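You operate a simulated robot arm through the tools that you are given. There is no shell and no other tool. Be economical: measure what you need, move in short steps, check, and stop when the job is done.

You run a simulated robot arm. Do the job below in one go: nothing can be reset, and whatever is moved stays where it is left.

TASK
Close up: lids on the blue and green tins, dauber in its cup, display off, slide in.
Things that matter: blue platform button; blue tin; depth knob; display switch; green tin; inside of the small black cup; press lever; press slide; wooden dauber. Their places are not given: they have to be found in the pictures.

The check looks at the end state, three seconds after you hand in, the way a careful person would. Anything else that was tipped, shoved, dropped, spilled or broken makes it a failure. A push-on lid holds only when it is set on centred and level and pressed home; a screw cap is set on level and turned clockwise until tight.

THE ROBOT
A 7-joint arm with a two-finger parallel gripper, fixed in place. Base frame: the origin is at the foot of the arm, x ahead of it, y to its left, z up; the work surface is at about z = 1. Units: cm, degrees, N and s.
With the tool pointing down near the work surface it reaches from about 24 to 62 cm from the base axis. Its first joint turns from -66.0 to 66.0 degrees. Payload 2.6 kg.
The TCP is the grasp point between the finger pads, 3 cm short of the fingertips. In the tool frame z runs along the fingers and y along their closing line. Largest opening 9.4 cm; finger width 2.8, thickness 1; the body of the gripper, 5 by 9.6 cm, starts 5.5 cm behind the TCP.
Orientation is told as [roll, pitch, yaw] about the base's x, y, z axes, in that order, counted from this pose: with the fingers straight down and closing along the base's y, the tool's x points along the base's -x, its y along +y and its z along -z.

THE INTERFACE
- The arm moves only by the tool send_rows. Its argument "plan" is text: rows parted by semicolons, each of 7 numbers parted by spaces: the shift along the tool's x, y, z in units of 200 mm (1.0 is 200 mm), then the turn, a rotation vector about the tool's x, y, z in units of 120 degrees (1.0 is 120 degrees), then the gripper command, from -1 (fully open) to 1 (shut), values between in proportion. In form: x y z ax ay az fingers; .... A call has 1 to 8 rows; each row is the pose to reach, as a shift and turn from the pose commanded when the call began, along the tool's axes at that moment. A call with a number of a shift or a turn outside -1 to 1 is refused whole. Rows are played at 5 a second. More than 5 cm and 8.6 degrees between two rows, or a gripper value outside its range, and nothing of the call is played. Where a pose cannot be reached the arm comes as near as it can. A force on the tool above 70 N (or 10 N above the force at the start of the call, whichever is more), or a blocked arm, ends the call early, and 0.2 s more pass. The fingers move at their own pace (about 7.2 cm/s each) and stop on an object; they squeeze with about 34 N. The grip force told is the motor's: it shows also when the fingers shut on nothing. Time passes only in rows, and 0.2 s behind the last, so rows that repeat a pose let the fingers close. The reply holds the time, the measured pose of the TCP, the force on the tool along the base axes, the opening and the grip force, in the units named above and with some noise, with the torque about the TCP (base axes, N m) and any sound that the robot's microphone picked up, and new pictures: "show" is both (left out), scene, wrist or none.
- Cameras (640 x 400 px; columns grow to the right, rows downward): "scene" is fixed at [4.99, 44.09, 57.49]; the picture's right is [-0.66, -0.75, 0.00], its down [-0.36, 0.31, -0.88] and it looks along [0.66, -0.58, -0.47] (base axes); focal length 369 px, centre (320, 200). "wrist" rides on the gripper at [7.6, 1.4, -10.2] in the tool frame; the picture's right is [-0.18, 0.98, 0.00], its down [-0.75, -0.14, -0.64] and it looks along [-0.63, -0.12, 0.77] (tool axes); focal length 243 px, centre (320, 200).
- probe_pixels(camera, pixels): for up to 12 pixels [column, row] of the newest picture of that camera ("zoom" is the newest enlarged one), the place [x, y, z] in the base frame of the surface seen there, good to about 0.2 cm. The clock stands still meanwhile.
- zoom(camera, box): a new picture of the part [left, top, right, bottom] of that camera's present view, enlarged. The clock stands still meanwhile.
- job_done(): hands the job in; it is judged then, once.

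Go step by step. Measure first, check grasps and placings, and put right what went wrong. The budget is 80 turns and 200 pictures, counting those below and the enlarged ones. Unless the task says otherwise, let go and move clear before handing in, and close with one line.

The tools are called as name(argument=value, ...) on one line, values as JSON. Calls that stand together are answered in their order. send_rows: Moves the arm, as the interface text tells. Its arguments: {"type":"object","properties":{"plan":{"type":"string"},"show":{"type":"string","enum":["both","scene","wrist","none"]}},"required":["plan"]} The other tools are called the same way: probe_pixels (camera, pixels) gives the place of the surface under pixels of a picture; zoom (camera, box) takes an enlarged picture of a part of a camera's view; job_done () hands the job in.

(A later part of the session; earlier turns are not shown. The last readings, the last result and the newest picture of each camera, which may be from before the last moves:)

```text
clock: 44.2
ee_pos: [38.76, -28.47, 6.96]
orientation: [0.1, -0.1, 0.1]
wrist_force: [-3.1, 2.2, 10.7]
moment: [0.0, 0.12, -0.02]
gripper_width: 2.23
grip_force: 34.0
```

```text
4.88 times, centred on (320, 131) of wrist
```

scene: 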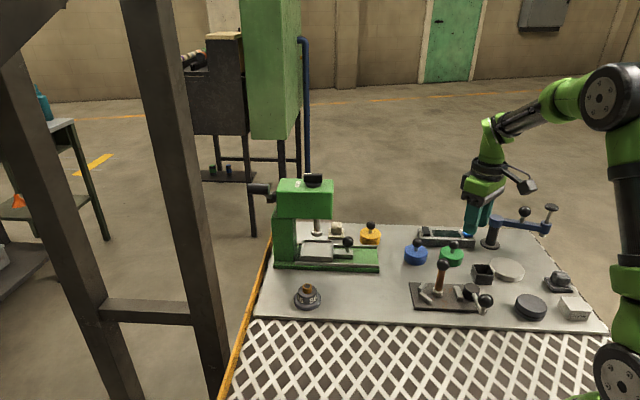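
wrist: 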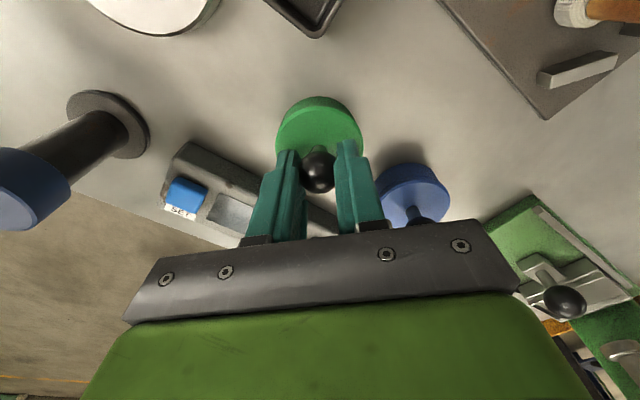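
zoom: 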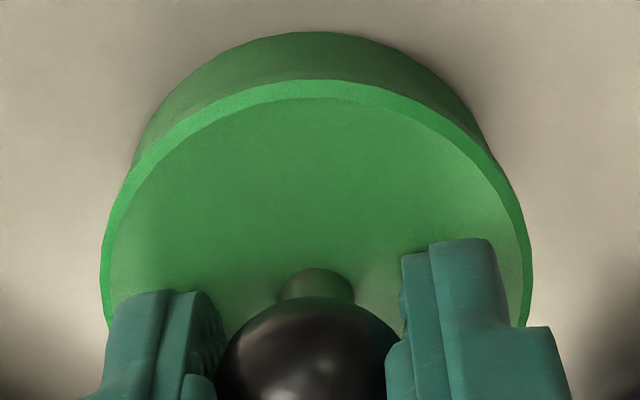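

Lid still ~0.18 cm to -x and 0.1 to +y by projection. Correcting, setting down, and releasing.

send_rows(plan="0 0 -0.02 0 0 0 1; -0.009 -0.005 -0.02 0 0 0 1; -0.009 -0.005 -0.008 0 0 0 1; -0.009 -0.005 0 0 0 0 1", show="none")

send_rows(plan="0 0 0 0 0 0 0.4; 0 0 0 0 0 0 0.2; 0 0 -0.02 0 0 0 0.2; 0 0 -0.1 0 0 0 0.2; 0 0 -0.25 0 0 0 0.2", show="wrist")

zoom(camera="scene", box=[437, 242, 467, 270])

zoom(camera="wrist", box=[270, 60, 370, 160])

```text
clock: 45.2
ee_pos: [39.18, -28.53, 6.95]
orientation: [0.0, 0.0, 0.3]
wrist_force: [-6.1, 4.8, 15.8]
moment: [0.13, 0.29, -0.07]
gripper_width: 2.24
grip_force: 33.9
```

```text
clock: 46.4
ee_pos: [39.15, -28.55, 11.88]
orientation: [0.0, -0.1, 0.3]
wrist_force: [-0.1, 0.2, -0.4]
moment: [0.0, 0.03, 0.01]
gripper_width: 3.76
grip_force: 0.1
heard: snap
```

wrist: 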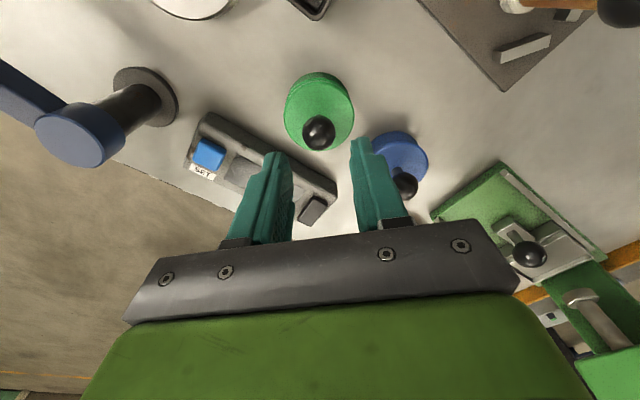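

```text
14.29 times, centred on (452, 256) of scene
```

zoom: 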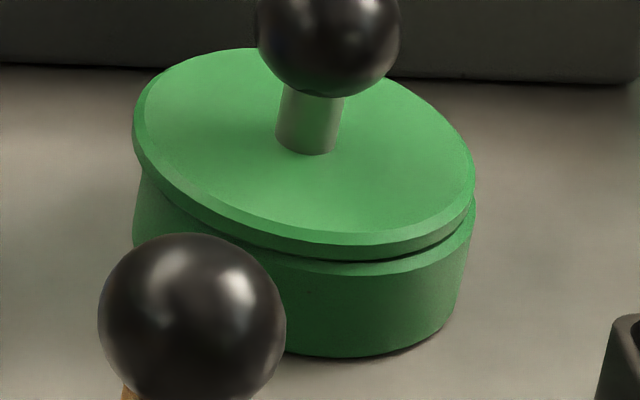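

```text
4.00 times, centred on (320, 110) of wrist
```

zoom: 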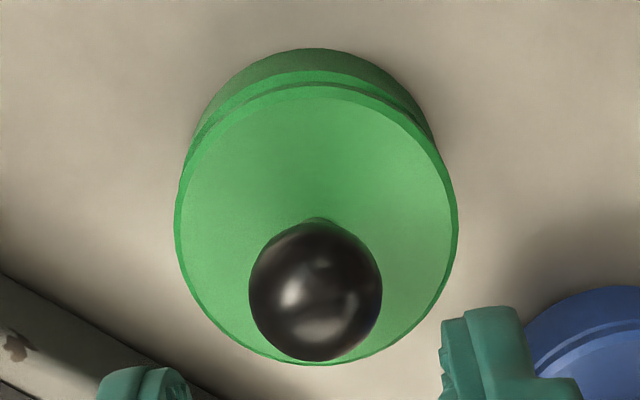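

Lid now sits ~0.15 cm too far to +x (rim visible on the -x side), but level. Re-gripping low so the tips hold it flat.

send_rows(plan="0 0 0.15 0 0 0 0.2; 0 0 0.24 0 0 0 0.2; 0 0 0.26 0 0 0 0.2; 0 0 0.264 0 0 0 0.2; 0 0 0.264 0 0 0 1; 0 0 0.264 0 0 0 1; 0 0 0.264 0 0 0 1", show="wrist")

zoom(camera="wrist", box=[265, 90, 375, 172])

```text
clock: 48.0
ee_pos: [38.96, -28.45, 6.61]
orientation: [0.0, 0.0, 0.2]
wrist_force: [0.7, -0.3, 0.2]
moment: [0.05, 0.01, -0.04]
gripper_width: 2.23
grip_force: 34.3
heard: snap
```

wrist: 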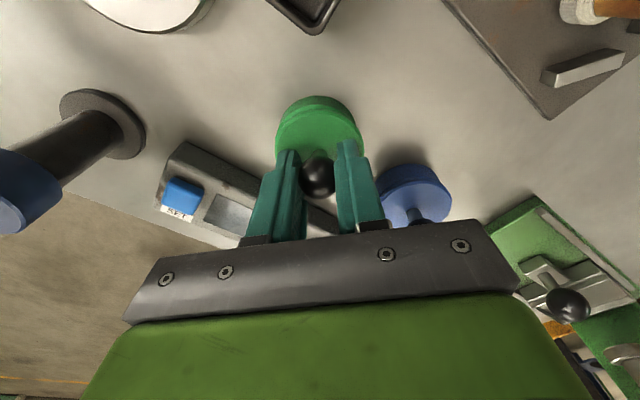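

```text
4.88 times, centred on (320, 131) of wrist
```

zoom: 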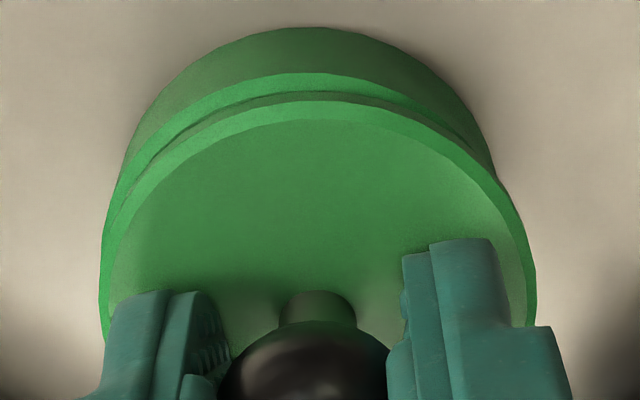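

Rim shows at left and top (-x,+y displaced lid). Shifting -x 0.16, -y 0.15, then pressing.

send_rows(plan="0 0 -0.012 0 0 0 1; 0.004 -0.004 -0.012 0 0 0 1; 0.008 -0.008 -0.012 0 0 0 1; 0.008 -0.008 0 0 0 0 1; 0.008 -0.008 0.01 0 0 0 1; 0.008 -0.008 0.018 0 0 0 1; 0.008 -0.008 0.026 0 0 0 1; 0.008 -0.008 0.032 0 0 0 1", show="none")

zoom(camera="wrist", box=[265, 90, 375, 172])

zoom(camera="scene", box=[437, 242, 467, 270])

```text
clock: 49.8
ee_pos: [39.02, -28.62, 6.53]
orientation: [-0.2, -0.5, 0.2]
wrist_force: [-16.9, 16.4, 62.4]
moment: [0.25, 0.91, -0.09]
gripper_width: 2.27
grip_force: 33.7
```

```text
4.88 times, centred on (320, 131) of wrist
```

zoom: 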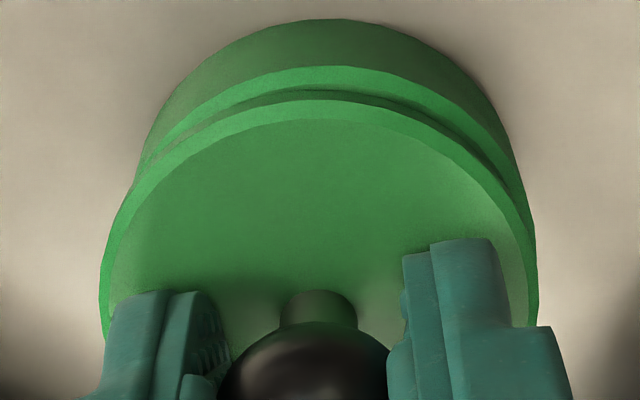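

```text
14.29 times, centred on (452, 256) of scene
```

zoom: 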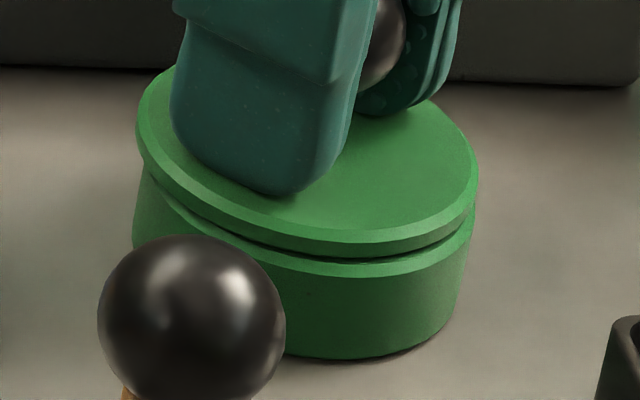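

Under load the lid has slid towards +x (gap 84 vs ~65 px wanted). Re-positioning -x 0.25, +y 0.05 and pressing again.

send_rows(plan="0 0 -0.03 0 0 0 1; 0.006 0.002 -0.042 0 0 0 1; 0.0125 0.003 -0.042 0 0 0 1; 0.0125 0.003 -0.03 0 0 0 1; 0.0125 0.003 -0.02 0 0 0 1; 0.0125 0.003 -0.012 0 0 0 1; 0.0125 0.003 -0.006 0 0 0 1", show="none")

zoom(camera="wrist", box=[265, 90, 375, 172])

zoom(camera="scene", box=[437, 242, 467, 270])

```text
clock: 51.4
ee_pos: [38.66, -28.83, 6.55]
orientation: [-0.2, -0.4, 0.2]
wrist_force: [-19.3, 11.7, 57.3]
moment: [0.42, 0.62, -0.01]
gripper_width: 2.24
grip_force: 34.2
```

```text
4.88 times, centred on (320, 131) of wrist
```

zoom: 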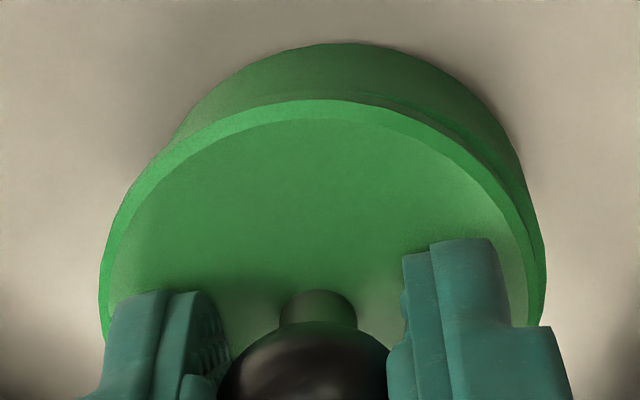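

```text
14.29 times, centred on (452, 256) of scene
```

zoom: 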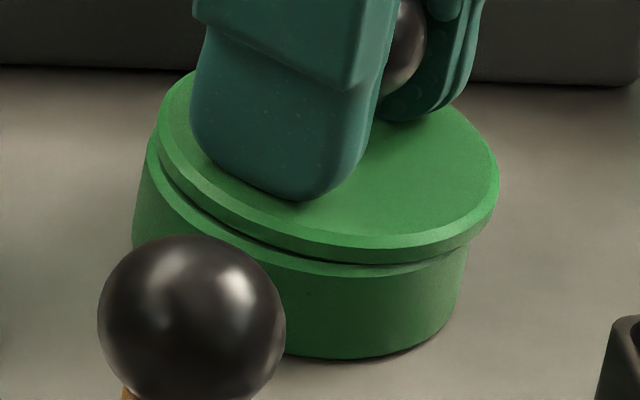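

x is good now but the lid is ~0.25 cm too far to -y. Shifting +y with only light contact, then checking before pressing.

send_rows(plan="0 0 -0.03 0 0 0 1; -0.002 0.006 -0.042 0 0 0 1; -0.002 0.012 -0.042 0 0 0 1; -0.002 0.012 -0.032 0 0 0 1; -0.002 0.012 -0.025 0 0 0 1", show="none")

zoom(camera="wrist", box=[265, 90, 375, 172])

zoom(camera="scene", box=[437, 242, 467, 270])

```text
clock: 52.6
ee_pos: [38.68, -28.42, 6.68]
orientation: [0.0, 0.0, 0.3]
wrist_force: [-0.7, 2.5, 7.6]
moment: [0.01, -0.08, 0.03]
gripper_width: 2.24
grip_force: 34.3
```

```text
4.88 times, centred on (320, 131) of wrist
```

zoom: 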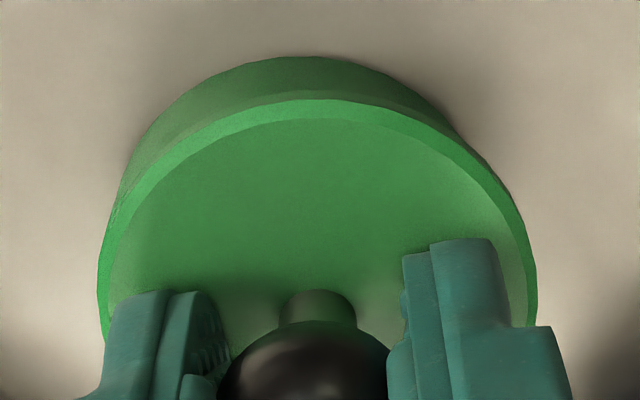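

```text
14.29 times, centred on (452, 256) of scene
```

zoom: 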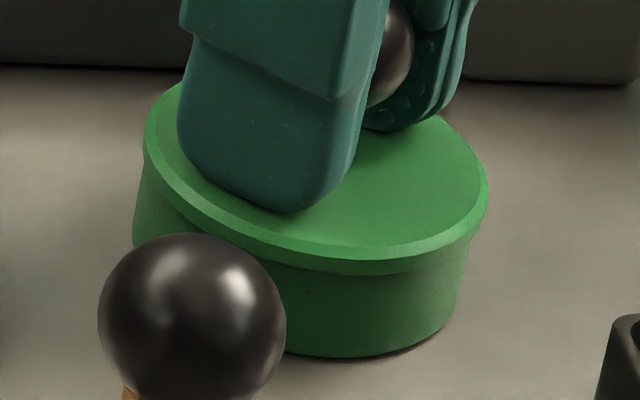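

At light contact the lid is now inward (-x,+y) of centre, and pressing makes the arm drift outward (+x,-y), so a straight press from here should pass through centre. Pressing in steps.

send_rows(plan="0 0 0.006 0 0 0 1; 0 0 0.012 0 0 0 1; 0 0 0.018 0 0 0 1; 0 0 0.024 0 0 0 1", show="none")

zoom(camera="wrist", box=[265, 90, 375, 172])

zoom(camera="scene", box=[437, 242, 467, 270])

```text
clock: 53.6
ee_pos: [38.87, -28.42, 6.58]
orientation: [-0.1, -0.4, 0.1]
wrist_force: [-15.3, 13.5, 54.6]
moment: [0.32, 0.6, -0.06]
gripper_width: 2.23
grip_force: 33.9
```

```text
4.88 times, centred on (320, 131) of wrist
```

zoom: 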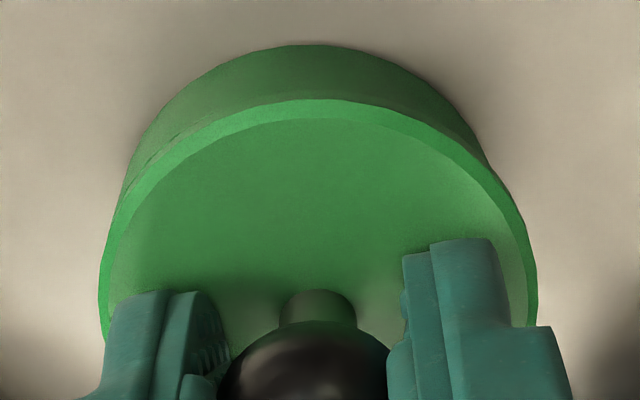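

```text
14.29 times, centred on (452, 256) of scene
```

zoom: 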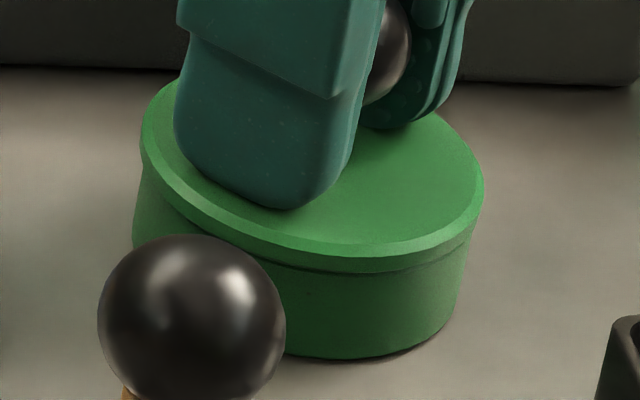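

Still slightly inward (gap 55, tin arc left of lid). Dragging outward under load in tiny steps.

send_rows(plan="-0.001 -0.002 -0.004 0 0 0 1; -0.002 -0.004 -0.002 0 0 0 1; -0.003 -0.006 -0.002 0 0 0 1; -0.004 -0.008 -0.002 0 0 0 1; -0.005 -0.01 0 0 0 0 1; -0.005 -0.01 0.003 0 0 0 1", show="none")

zoom(camera="wrist", box=[265, 90, 375, 172])

zoom(camera="scene", box=[437, 242, 467, 270])

```text
clock: 55.0
ee_pos: [39.01, -28.64, 6.52]
orientation: [-0.1, -0.3, 0.1]
wrist_force: [-17.5, 15.9, 59.4]
moment: [0.19, 0.71, -0.11]
gripper_width: 2.23
grip_force: 33.7
```

```text
4.88 times, centred on (320, 131) of wrist
```

zoom: 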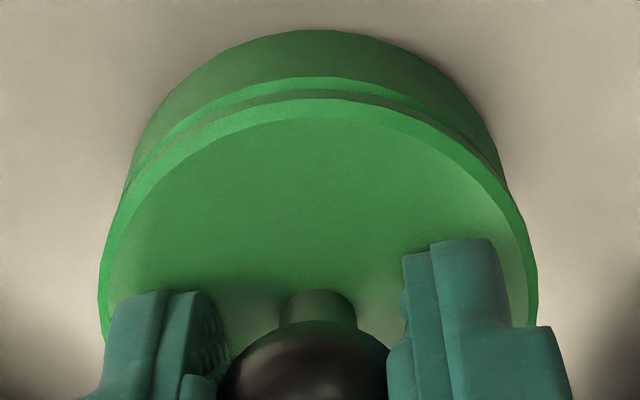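

```text
14.29 times, centred on (452, 256) of scene
```

zoom: 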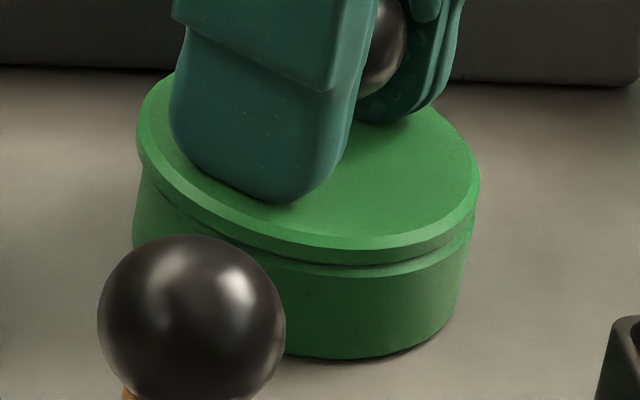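

No snap despite good centring at 59 N. I'll use the closed yellow tin as a height reference against blue and green.

zoom(camera="scene", box=[350, 215, 390, 250])

probe_pixels(camera="zoom", pixels=[[240, 200], [270, 235], [320, 250], [380, 240], [415, 215], [400, 180], [260, 170], [225, 205], [330, 320], [260, 310], [325, 290], [390, 300]])

zoom(camera="scene", box=[402, 240, 432, 268])

probe_pixels(camera="zoom", pixels=[[190, 110], [180, 150], [240, 200], [320, 225], [400, 210], [440, 160], [410, 110], [230, 90], [300, 190], [300, 320], [300, 280], [400, 280]])

```text
11.43 times, centred on (370, 232) of scene
```

zoom: 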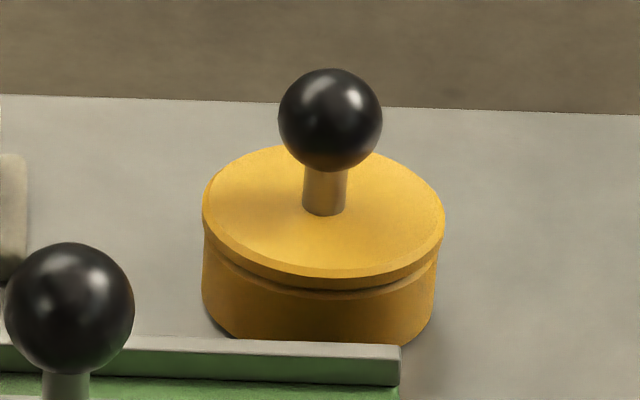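

```text
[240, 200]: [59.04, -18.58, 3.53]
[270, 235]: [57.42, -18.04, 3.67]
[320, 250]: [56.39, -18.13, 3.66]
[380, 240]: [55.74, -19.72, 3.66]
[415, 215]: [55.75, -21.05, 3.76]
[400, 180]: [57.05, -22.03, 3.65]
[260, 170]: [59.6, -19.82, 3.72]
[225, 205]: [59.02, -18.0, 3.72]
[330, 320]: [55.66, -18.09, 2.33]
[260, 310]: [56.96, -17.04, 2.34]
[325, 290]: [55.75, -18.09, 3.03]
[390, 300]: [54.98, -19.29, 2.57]
```

```text
14.29 times, centred on (417, 254) of scene
```

zoom: 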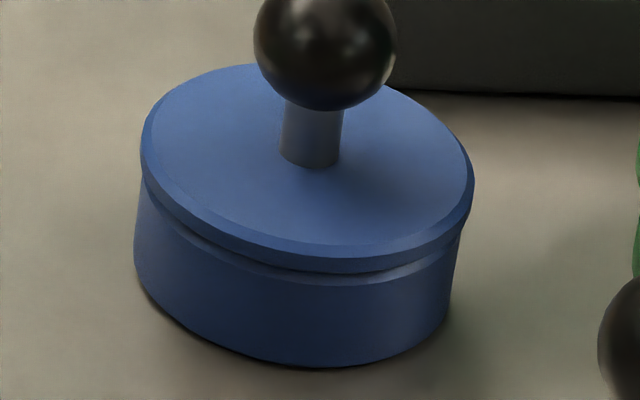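

```text
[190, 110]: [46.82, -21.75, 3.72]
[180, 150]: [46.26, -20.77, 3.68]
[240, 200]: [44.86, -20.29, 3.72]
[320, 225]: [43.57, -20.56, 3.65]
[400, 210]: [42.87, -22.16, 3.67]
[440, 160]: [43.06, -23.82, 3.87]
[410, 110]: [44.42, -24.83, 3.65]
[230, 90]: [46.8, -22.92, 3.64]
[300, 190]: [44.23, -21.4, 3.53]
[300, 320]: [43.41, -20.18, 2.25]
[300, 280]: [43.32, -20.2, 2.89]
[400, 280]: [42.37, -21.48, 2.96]
```

Yellow, blue and green lids all have tops at ~3.67, so a seated lid lies flush on the rim; green is at that height. I'll unload with compensation for the arm's spring-back, then check the centring before releasing.

send_rows(plan="-0.003 -0.003 -0.007 0 0 0 1; -0.005 -0.005 -0.014 0 0 0 1; -0.008 -0.008 -0.021 0 0 0 1; -0.008 -0.009 -0.024 0 0 0 1", show="none")

zoom(camera="wrist", box=[265, 90, 375, 172])

zoom(camera="scene", box=[437, 242, 467, 270])

```text
clock: 56.0
ee_pos: [39.15, -28.84, 6.58]
orientation: [-0.1, -0.1, 0.3]
wrist_force: [-5.0, 10.4, 26.4]
moment: [0.18, 0.02, 0.01]
gripper_width: 2.27
grip_force: 33.5
```

```text
4.88 times, centred on (320, 131) of wrist
```

zoom: 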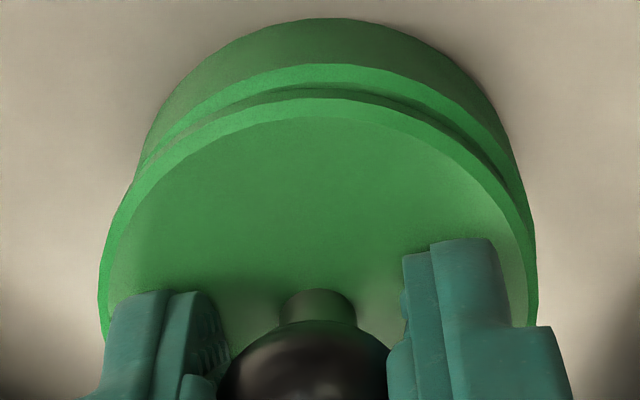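

```text
14.29 times, centred on (452, 256) of scene
```

zoom: 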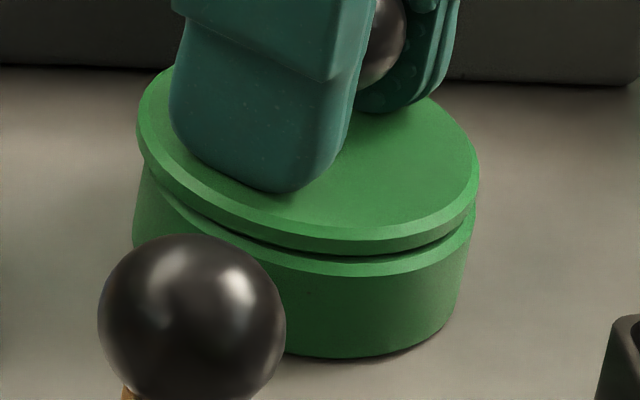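

y is good now (tin arc at ~326), x is ~0.22 too far outward. Moving -x at light load.

send_rows(plan="0.002 0 -0.014 0 0 0 1; 0.005 0 -0.016 0 0 0 1; 0.009 0 -0.016 0 0 0 1; 0.009 0 -0.013 0 0 0 1", show="none")

zoom(camera="wrist", box=[265, 90, 375, 172])

zoom(camera="scene", box=[437, 242, 467, 270])

```text
clock: 57.0
ee_pos: [38.78, -28.91, 6.62]
orientation: [0.0, 0.1, 0.3]
wrist_force: [0.6, -0.5, -0.9]
moment: [0.01, 0.01, 0.0]
gripper_width: 2.25
grip_force: 33.9
```

```text
4.88 times, centred on (320, 131) of wrist
```

zoom: 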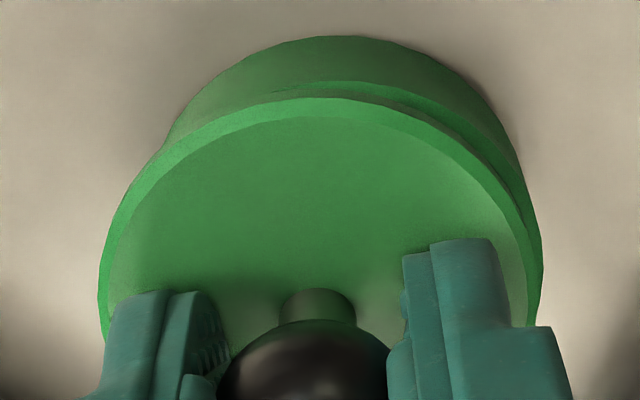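

```text
14.29 times, centred on (452, 256) of scene
```

zoom: 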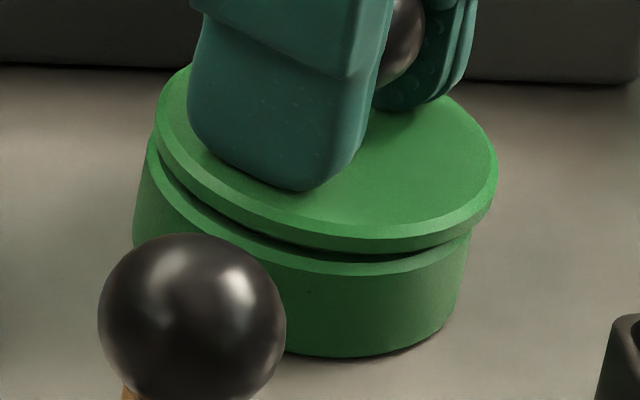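

In free air now: lid is ~0.22 too far -y and ~0.12 -x. Correcting in the air, then down straight to ~20 N.

send_rows(plan="-0.005 0.011 -0.005 0 0 0 1; -0.005 0.011 0 0 0 0 1; -0.005 0.011 0.007 0 0 0 1; -0.005 0.011 0.014 0 0 0 1; -0.005 0.011 0.02 0 0 0 1", show="none")

zoom(camera="wrist", box=[265, 90, 375, 172])

zoom(camera="scene", box=[437, 242, 467, 270])

```text
clock: 58.2
ee_pos: [38.92, -28.48, 6.58]
orientation: [-0.1, -0.2, 0.1]
wrist_force: [-7.7, 5.6, 27.2]
moment: [0.15, 0.29, -0.07]
gripper_width: 2.23
grip_force: 33.8
```

```text
4.88 times, centred on (320, 131) of wrist
```

zoom: 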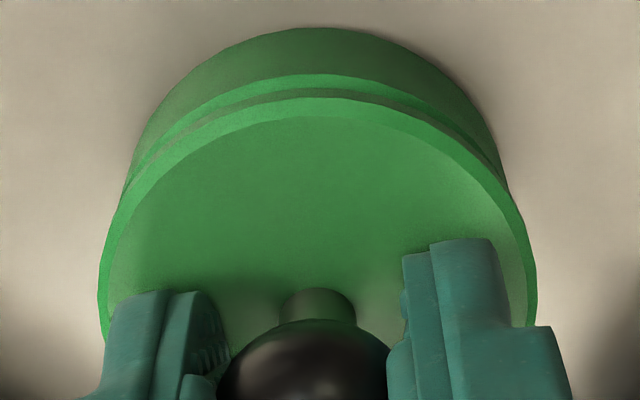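

```text
14.29 times, centred on (452, 256) of scene
```

zoom: 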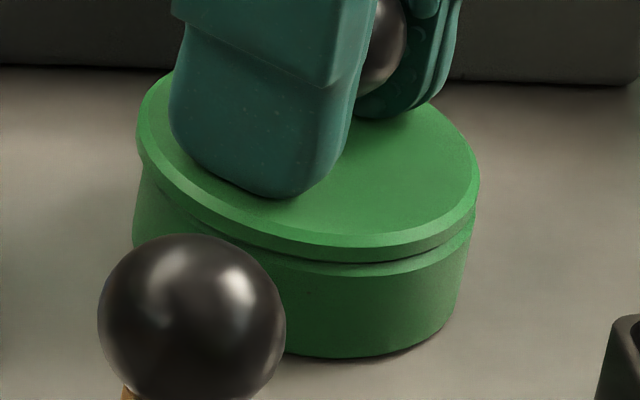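

Very near: needs about (-0.07,-0.08). Small unload, shift, reload.

send_rows(plan="0 0 -0.012 0 0 0 1; 0.004 -0.0045 -0.014 0 0 0 1; 0.004 -0.0045 -0.008 0 0 0 1; 0.004 -0.0045 -0.002 0 0 0 1; 0.004 -0.0045 0.004 0 0 0 1", show="none")

zoom(camera="wrist", box=[265, 90, 375, 172])

zoom(camera="scene", box=[437, 242, 467, 270])

```text
clock: 59.4
ee_pos: [38.9, -28.5, 6.65]
orientation: [0.2, -0.2, 0.1]
wrist_force: [-10.2, 14.9, 42.8]
moment: [0.31, 0.48, -0.07]
gripper_width: 2.25
grip_force: 33.9
```

```text
4.88 times, centred on (320, 131) of wrist
```

zoom: 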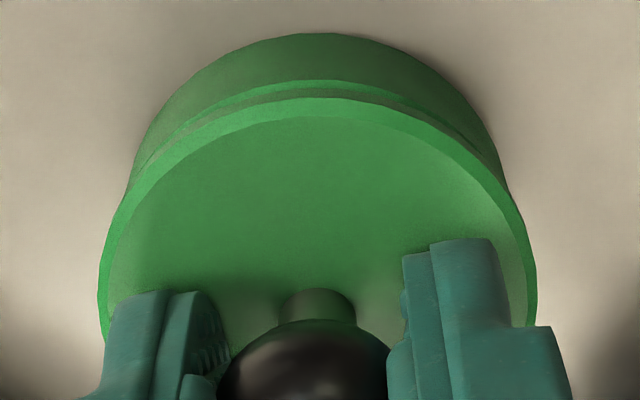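

```text
14.29 times, centred on (452, 256) of scene
```

zoom: 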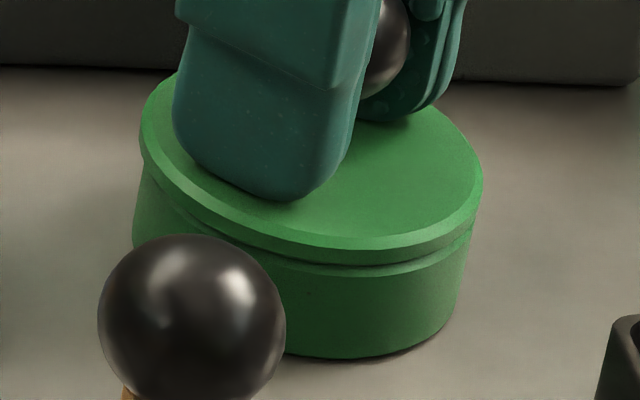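

Gap 65 px and scene offset +11: centred like the blue. Releasing here and listening.

send_rows(plan="0 0 -0.006 0 0 0 1; 0 0 -0.01 0 0 0 0.3; 0 0 -0.01 0 0 0 0.2; -0.004 -0.003 -0.03 0 0 0 0.2; -0.004 -0.003 -0.15 0 0 0 0.2; -0.004 -0.003 -0.25 0 0 0 0.2", show="wrist")

zoom(camera="scene", box=[437, 242, 467, 270])

zoom(camera="wrist", box=[270, 60, 370, 160])

```text
clock: 60.8
ee_pos: [38.9, -28.61, 11.35]
orientation: [0.1, 0.2, 0.4]
wrist_force: [0.1, 1.0, 0.1]
moment: [-0.01, -0.01, 0.0]
gripper_width: 3.76
grip_force: 0.0
```

wrist: 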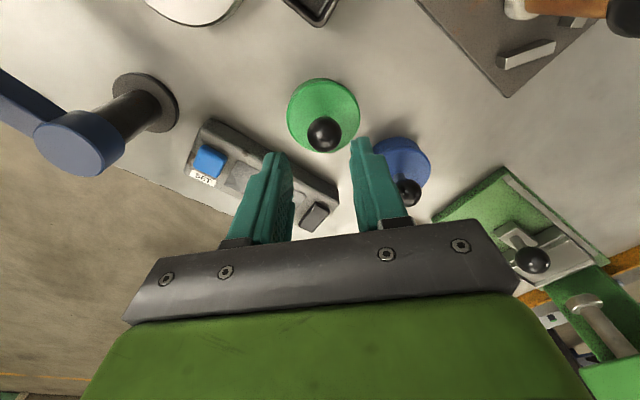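

```text
14.29 times, centred on (452, 256) of scene
```

zoom: 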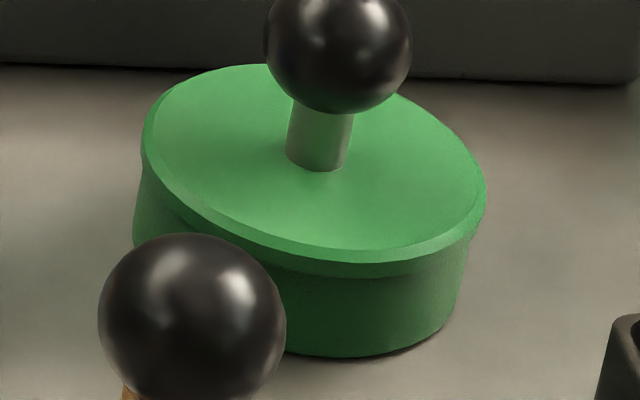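

```text
4.00 times, centred on (320, 110) of wrist
```

zoom: 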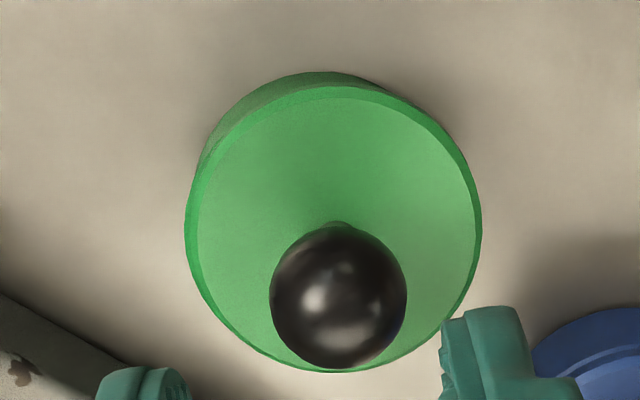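

No snap; the lid was dragged to about (-0.3,+0.12) on release, but it's level. I'll re-grip gently, shift, set down with minimal load and release so it can settle level.

send_rows(plan="0 0.011 0.1 0 0 0 0.2; 0 0.011 0.2 0 0 0 0.2; 0 0.011 0.23 0 0 0 0.2; 0 0.011 0.23 0 0 0 0.5; 0 0.011 0.23 0 0 0 1; 0 0.011 0.23 0 0 0 1", show="none")

send_rows(plan="0 0 -0.008 0 0 0 1; -0.008 -0.003 -0.01 0 0 0 1; -0.015 -0.006 -0.01 0 0 0 1; -0.015 -0.006 -0.004 0 0 0 1; -0.015 -0.006 0 0 0 0 1; -0.015 -0.006 0.003 0 0 0 1", show="none")

zoom(camera="wrist", box=[265, 90, 375, 172])

zoom(camera="scene", box=[437, 242, 467, 270])

```text
clock: 62.2
ee_pos: [38.82, -28.47, 6.69]
orientation: [-0.1, 0.0, 0.3]
wrist_force: [0.4, 0.9, -0.1]
moment: [-0.01, 0.02, 0.01]
gripper_width: 2.19
grip_force: 33.5
```

```text
clock: 63.6
ee_pos: [39.22, -28.66, 6.7]
orientation: [0.1, -0.1, 0.3]
wrist_force: [-2.2, 2.2, 8.9]
moment: [0.06, 0.19, -0.03]
gripper_width: 2.24
grip_force: 34.1
```

```text
4.88 times, centred on (320, 131) of wrist
```

zoom: 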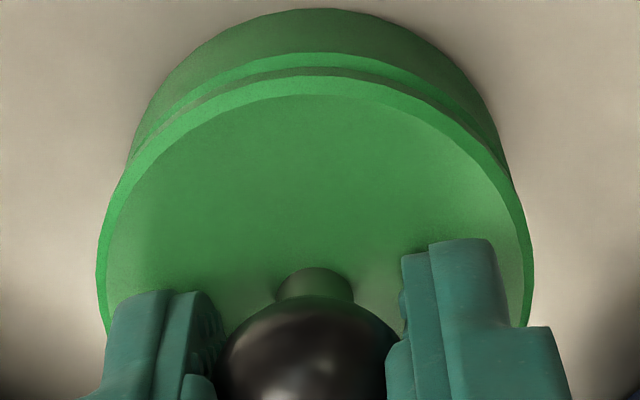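

```text
14.29 times, centred on (452, 256) of scene
```

zoom: 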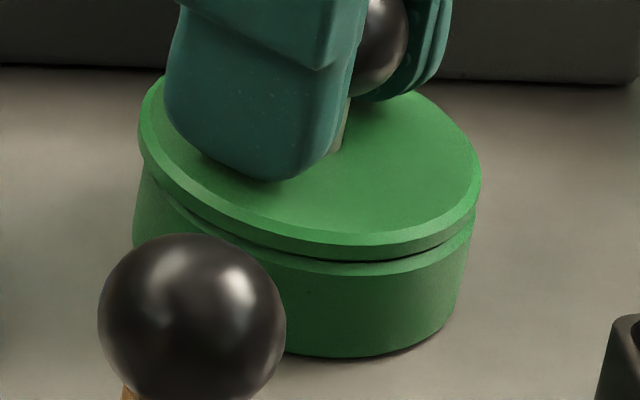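

Computed lid–tin offset is now ~0.05 cm. Releasing at this light load.

send_rows(plan="0 0 -0.003 0 0 0 0.6; 0 0 -0.003 0 0 0 0.3; 0 0 -0.003 0 0 0 0.2; 0 0 -0.02 0 0 0 0.2; 0 0 -0.15 0 0 0 0.2; 0 0 -0.25 0 0 0 0.2", show="wrist")

zoom(camera="wrist", box=[270, 60, 370, 160])

zoom(camera="scene", box=[437, 242, 467, 270])

```text
clock: 65.0
ee_pos: [38.95, -28.64, 11.85]
orientation: [0.1, 0.0, 0.3]
wrist_force: [0.4, 0.0, 0.6]
moment: [0.0, -0.01, -0.03]
gripper_width: 3.76
grip_force: 0.1
heard: snap
```

wrist: 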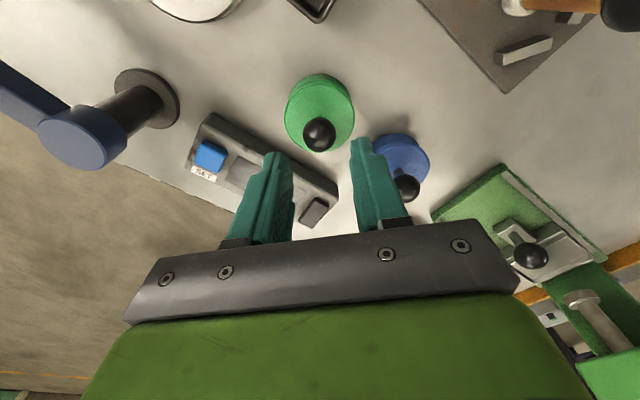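

```text
4.00 times, centred on (320, 110) of wrist
```

zoom: 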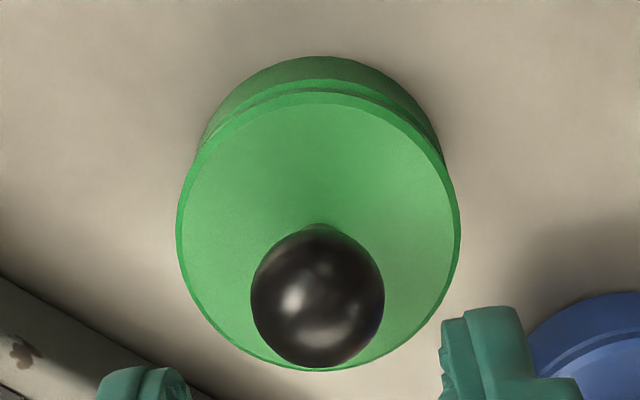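

```text
14.29 times, centred on (452, 256) of scene
```

zoom: 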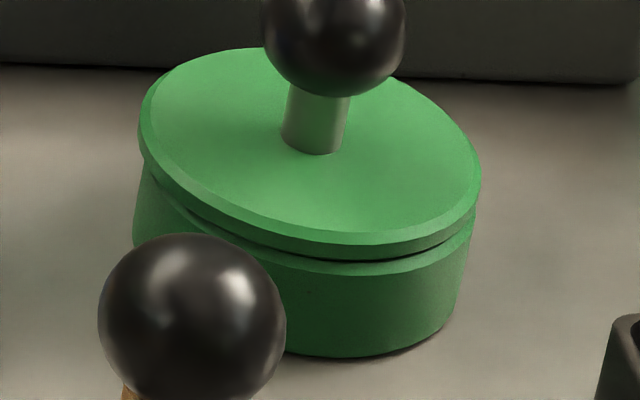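

Snap on release, with the lid level and ~0.09 cm off centre at most. Pressing home from above with closed fingers on the ball (ball is ~0.4 cm to -x of the TCP).

send_rows(plan="0.02 0 0 0 0 0 1; 0.02 0 0 0 0 0 1; 0.02 0 0.05 0 0 0 1; 0.02 0 0.075 0 0 0 1; 0.02 0 0.085 0 0 0 1; 0.02 0 0.095 0 0 0 1; 0.02 0 0.103 0 0 0 1", show="none")

zoom(camera="scene", box=[432, 215, 472, 270])

```text
clock: 66.6
ee_pos: [38.92, -28.79, 10.04]
orientation: [-0.2, -0.3, 0.0]
wrist_force: [-4.5, 2.5, 7.5]
moment: [0.08, 0.18, 0.0]
gripper_width: 0.0
grip_force: 33.2
stopped in row 7: the force on the tool passed its limit at 72 N (the readings are from after the stop); the commanded pose is now the measured one
```

```text
7.27 times, centred on (452, 242) of scene
```

zoom: 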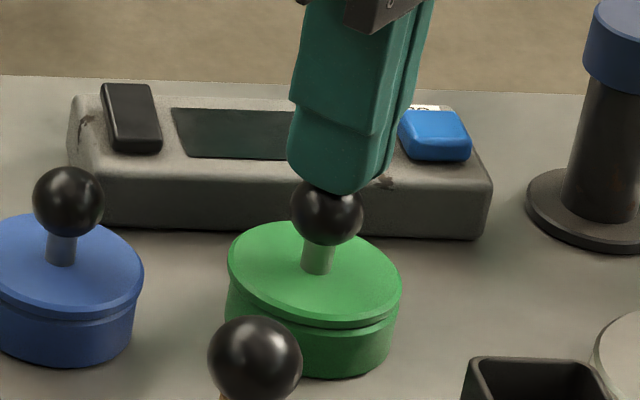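

Pressed to 72 N with no further snap: the lid is level and home. Lifting and going above the dauber with fingers opened.

send_rows(plan="0 0 -0.15 0 0 0 1; 0 0 -0.35 0 0 0 1; 0.05 0.15 -0.5 0 0 0 0.4; 0.12 0.33 -0.5 0 0 0 0; 0.2 0.53 -0.5 0 0 0 0; 0.28 0.68 -0.5 0 0 0 0; 0.28 0.68 -0.5 0 0 0 0")

zoom(camera="scene", box=[402, 232, 474, 272])

```text
clock: 68.2
ee_pos: [32.98, -15.08, 20.21]
orientation: [-0.1, -0.3, 0.1]
wrist_force: [-0.6, -0.6, 0.6]
moment: [0.03, -0.01, 0.0]
gripper_width: 4.71
grip_force: 0.1
```

scene: 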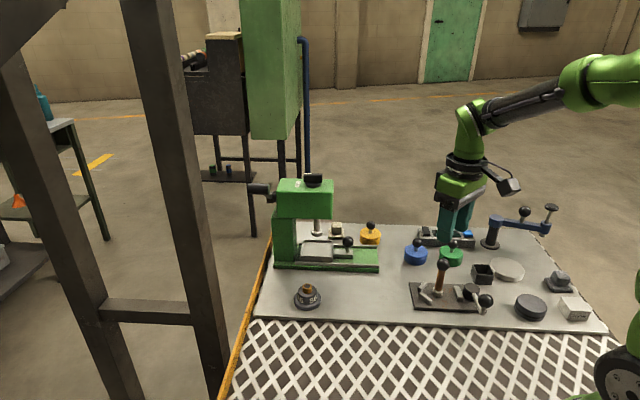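
wrist: 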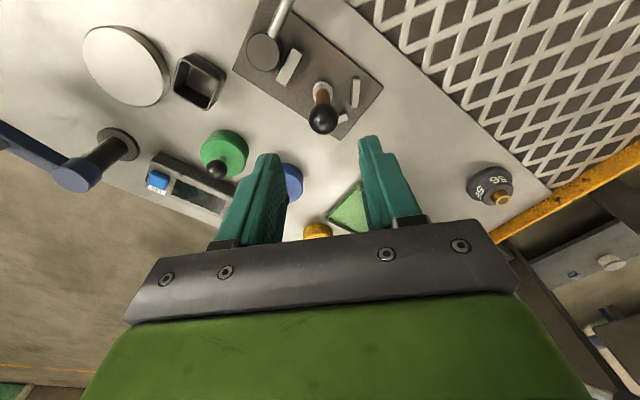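

```text
8.89 times, centred on (438, 252) of scene
```

zoom: 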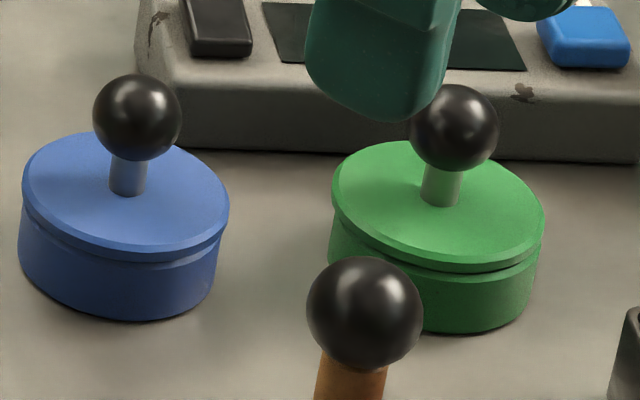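

zoom(camera="scene", box=[446, 250, 466, 270])

zoom(camera="scene", box=[409, 248, 429, 268])

zoom(camera="wrist", box=[160, 40, 400, 200])

```text
16.00 times, centred on (456, 260) of scene
```

zoom: 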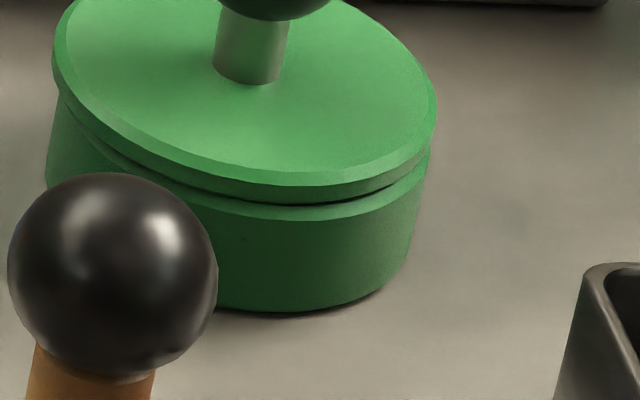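

```text
16.00 times, centred on (419, 258) of scene
```

zoom: 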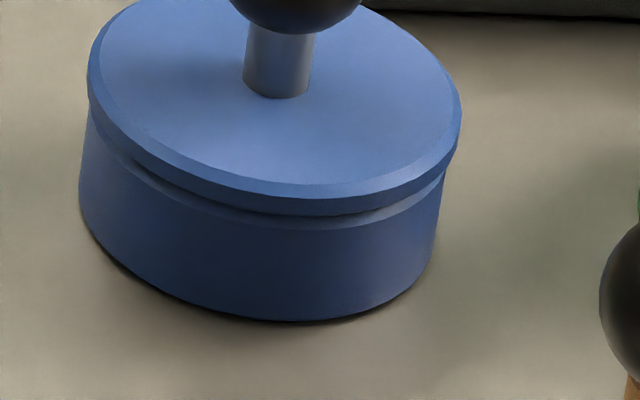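

```text
2.50 times, centred on (280, 120) of wrist
```

zoom: 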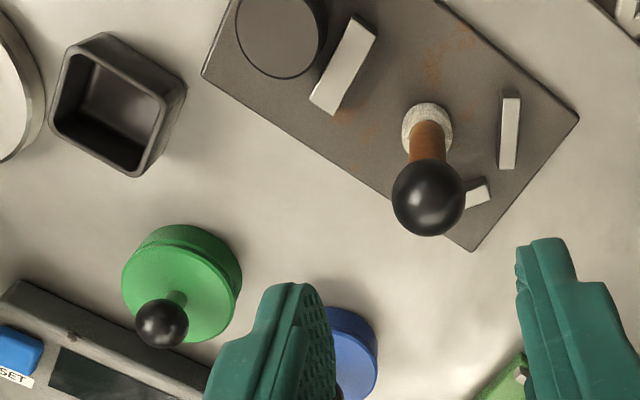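

Zoomed, green shows a ~0.1 cm dark gap at front right that blue doesn't: it's not fully home and needs ~0.1 cm towards -x. I'll go back, press on the ball with closed fingers and drag it -x in tiny steps.

send_rows(plan="-0.07 -0.17 0 0 0 0 0.5; -0.14 -0.34 0 0 0 0 1; -0.21 -0.51 0 0 0 0 1; -0.28 -0.6785 0.05 0 0 0 1; -0.28 -0.6785 0.25 0 0 0 1; -0.28 -0.6785 0.44 0 0 0 1; -0.28 -0.6785 0.475 0 0 0 1; -0.28 -0.6785 0.475 0 0 0 1", show="wrist")

zoom(camera="scene", box=[432, 215, 472, 270])

```text
clock: 70.0
ee_pos: [38.75, -28.6, 10.36]
orientation: [-0.1, -0.4, -0.1]
wrist_force: [0.8, -0.6, 0.1]
moment: [0.0, 0.0, 0.0]
gripper_width: 0.0
grip_force: 33.0
```

wrist: 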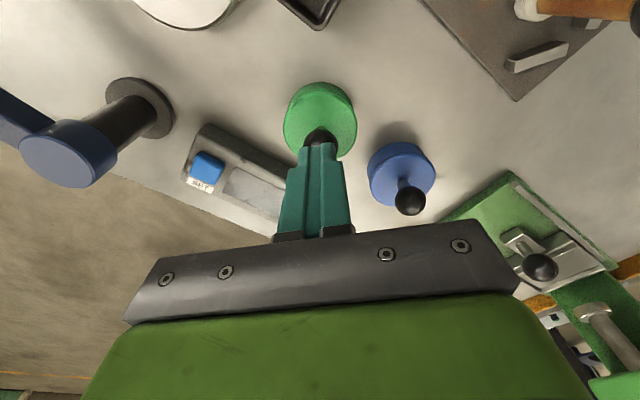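

```text
7.27 times, centred on (452, 242) of scene
```

zoom: 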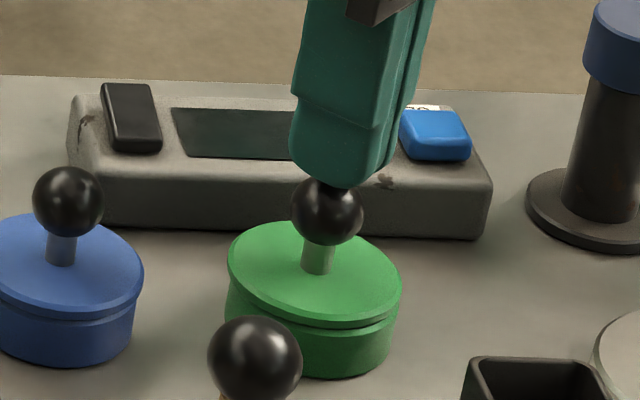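

send_rows(plan="0 0 0.015 0 0 0 1; 0 0 0.024 0 0 0 1; 0.004 0 0.026 0 0 0 1; 0.008 0 0.026 0 0 0 1; 0.012 0 0.026 0 0 0 1; 0.016 0 0.026 0 0 0 1", show="none")

zoom(camera="scene", box=[446, 250, 466, 270])

```text
clock: 71.4
ee_pos: [38.6, -28.7, 10.08]
orientation: [-0.1, -0.3, -0.1]
wrist_force: [4.2, 1.5, 7.7]
moment: [0.06, -0.15, 0.01]
gripper_width: 0.0
grip_force: 32.6
```

```text
16.00 times, centred on (456, 260) of scene
```

zoom: 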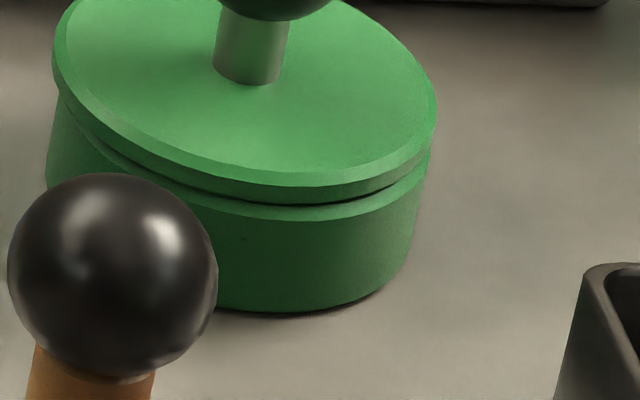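

Lid did not move at 8 N. Trying with more load (~25 N).

send_rows(plan="-0.012 0 -0.005 0 0 0 1; -0.012 0 0.008 0 0 0 1; -0.012 0 0.016 0 0 0 1; -0.008 0 0.017 0 0 0 1; -0.004 0 0.017 0 0 0 1; 0 0 0.017 0 0 0 1; 0.004 0 0.017 0 0 0 1; 0.008 0 0.017 0 0 0 1", show="none")

zoom(camera="scene", box=[446, 250, 466, 270])

```text
clock: 73.2
ee_pos: [38.72, -28.95, 9.99]
orientation: [-0.6, -1.1, 0.4]
wrist_force: [15.3, -10.3, 29.9]
moment: [-0.25, -0.47, -0.03]
gripper_width: 0.0
grip_force: 33.0
```

```text
16.00 times, centred on (456, 260) of scene
```

zoom: 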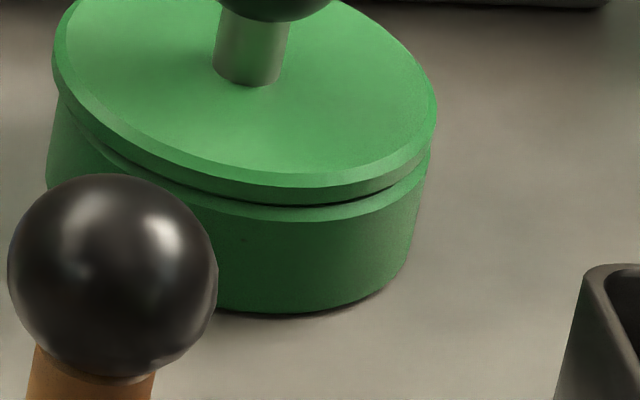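

Even with 18 N sideways the lid stays put, suggesting it is latched. Decisive check: push the ball sideways toward -x from the +x side without any down load.

send_rows(plan="0 0 -0.05 0 0 0 1; -0.05 0 -0.12 0 0 0 1; -0.17 0 -0.12 0 0 0 1; -0.17 0 0 0 0 0 1; -0.17 0 0.1 0 0 0 1; -0.17 0 0.1 0 0 0 1", show="wrist")

zoom(camera="wrist", box=[260, 60, 380, 170])

```text
clock: 74.6
ee_pos: [41.56, -28.6, 7.52]
orientation: [0.1, -0.3, -0.1]
wrist_force: [-0.2, 0.1, 0.4]
moment: [0.0, 0.01, -0.01]
gripper_width: 0.0
grip_force: 32.7
```

wrist: 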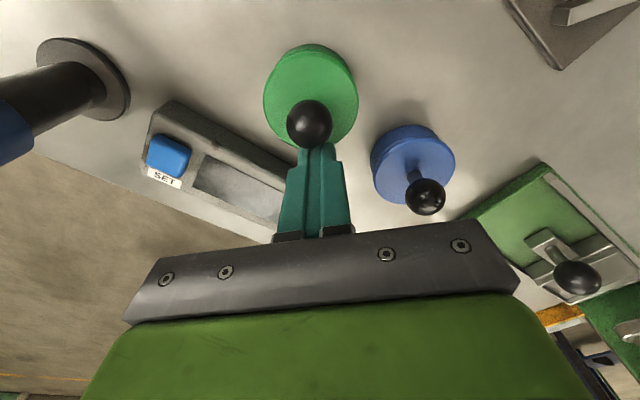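

```text
3.64 times, centred on (320, 115) of wrist
```

zoom: 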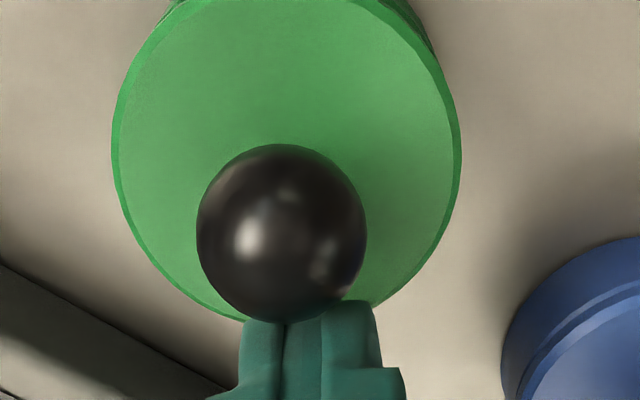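

send_rows(plan="0.015 0 0 0 0 0 1; 0.022 0 0 0 0 0 1; 0.028 0 0 0 0 0 1; 0.033 0 0 0 0 0 1; 0.033 0 0 0 0 0 1", show="none")

zoom(camera="scene", box=[446, 250, 466, 270])

```text
clock: 75.8
ee_pos: [40.99, -28.64, 7.52]
orientation: [-0.1, -0.2, -0.1]
wrist_force: [1.3, 0.9, 0.0]
moment: [0.01, -0.01, -0.03]
gripper_width: 0.0
grip_force: 33.0
```

```text
16.00 times, centred on (456, 260) of scene
```

zoom: 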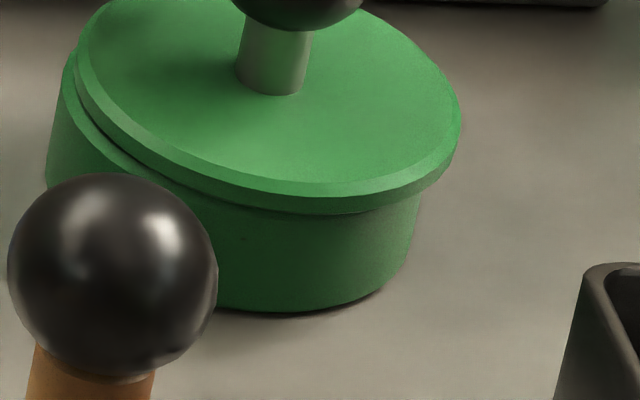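

The lid slid freely at 1.3 N, so it isn't latched; by comparison with blue in the picture it's now about (-0.32,+0.04) from centre. I'll nudge it back +x from the other side, which leaves it undisturbed when I retreat.

send_rows(plan="-0.02 0 0 0 0 0 1; -0.02 0 -0.17 0 0 0 1; 0.12 0 -0.17 0 0 0 1; 0.275 0 -0.17 0 0 0 1; 0.275 0 0 0 0 0 1; 0.26 0 0 0 0 0 1; 0.25 0 0 0 0 0 1; 0.24 0 0 0 0 0 1", show="none")

zoom(camera="scene", box=[440, 244, 466, 270])

```text
clock: 77.6
ee_pos: [35.93, -28.84, 7.5]
orientation: [0.0, 0.4, -0.4]
wrist_force: [-35.1, 7.1, 14.5]
moment: [0.15, 0.39, 0.18]
gripper_width: 0.0
grip_force: 33.4
```

```text
15.38 times, centred on (453, 257) of scene
```

zoom: 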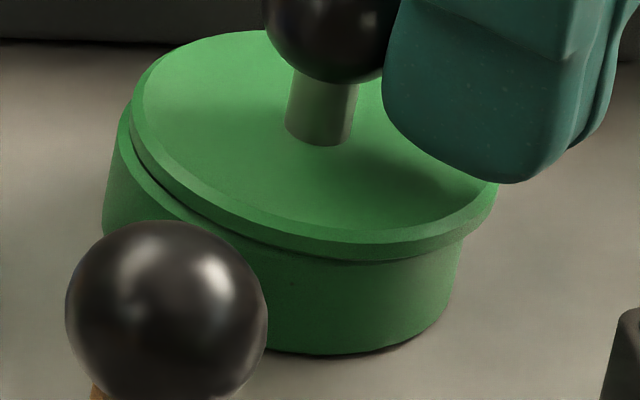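

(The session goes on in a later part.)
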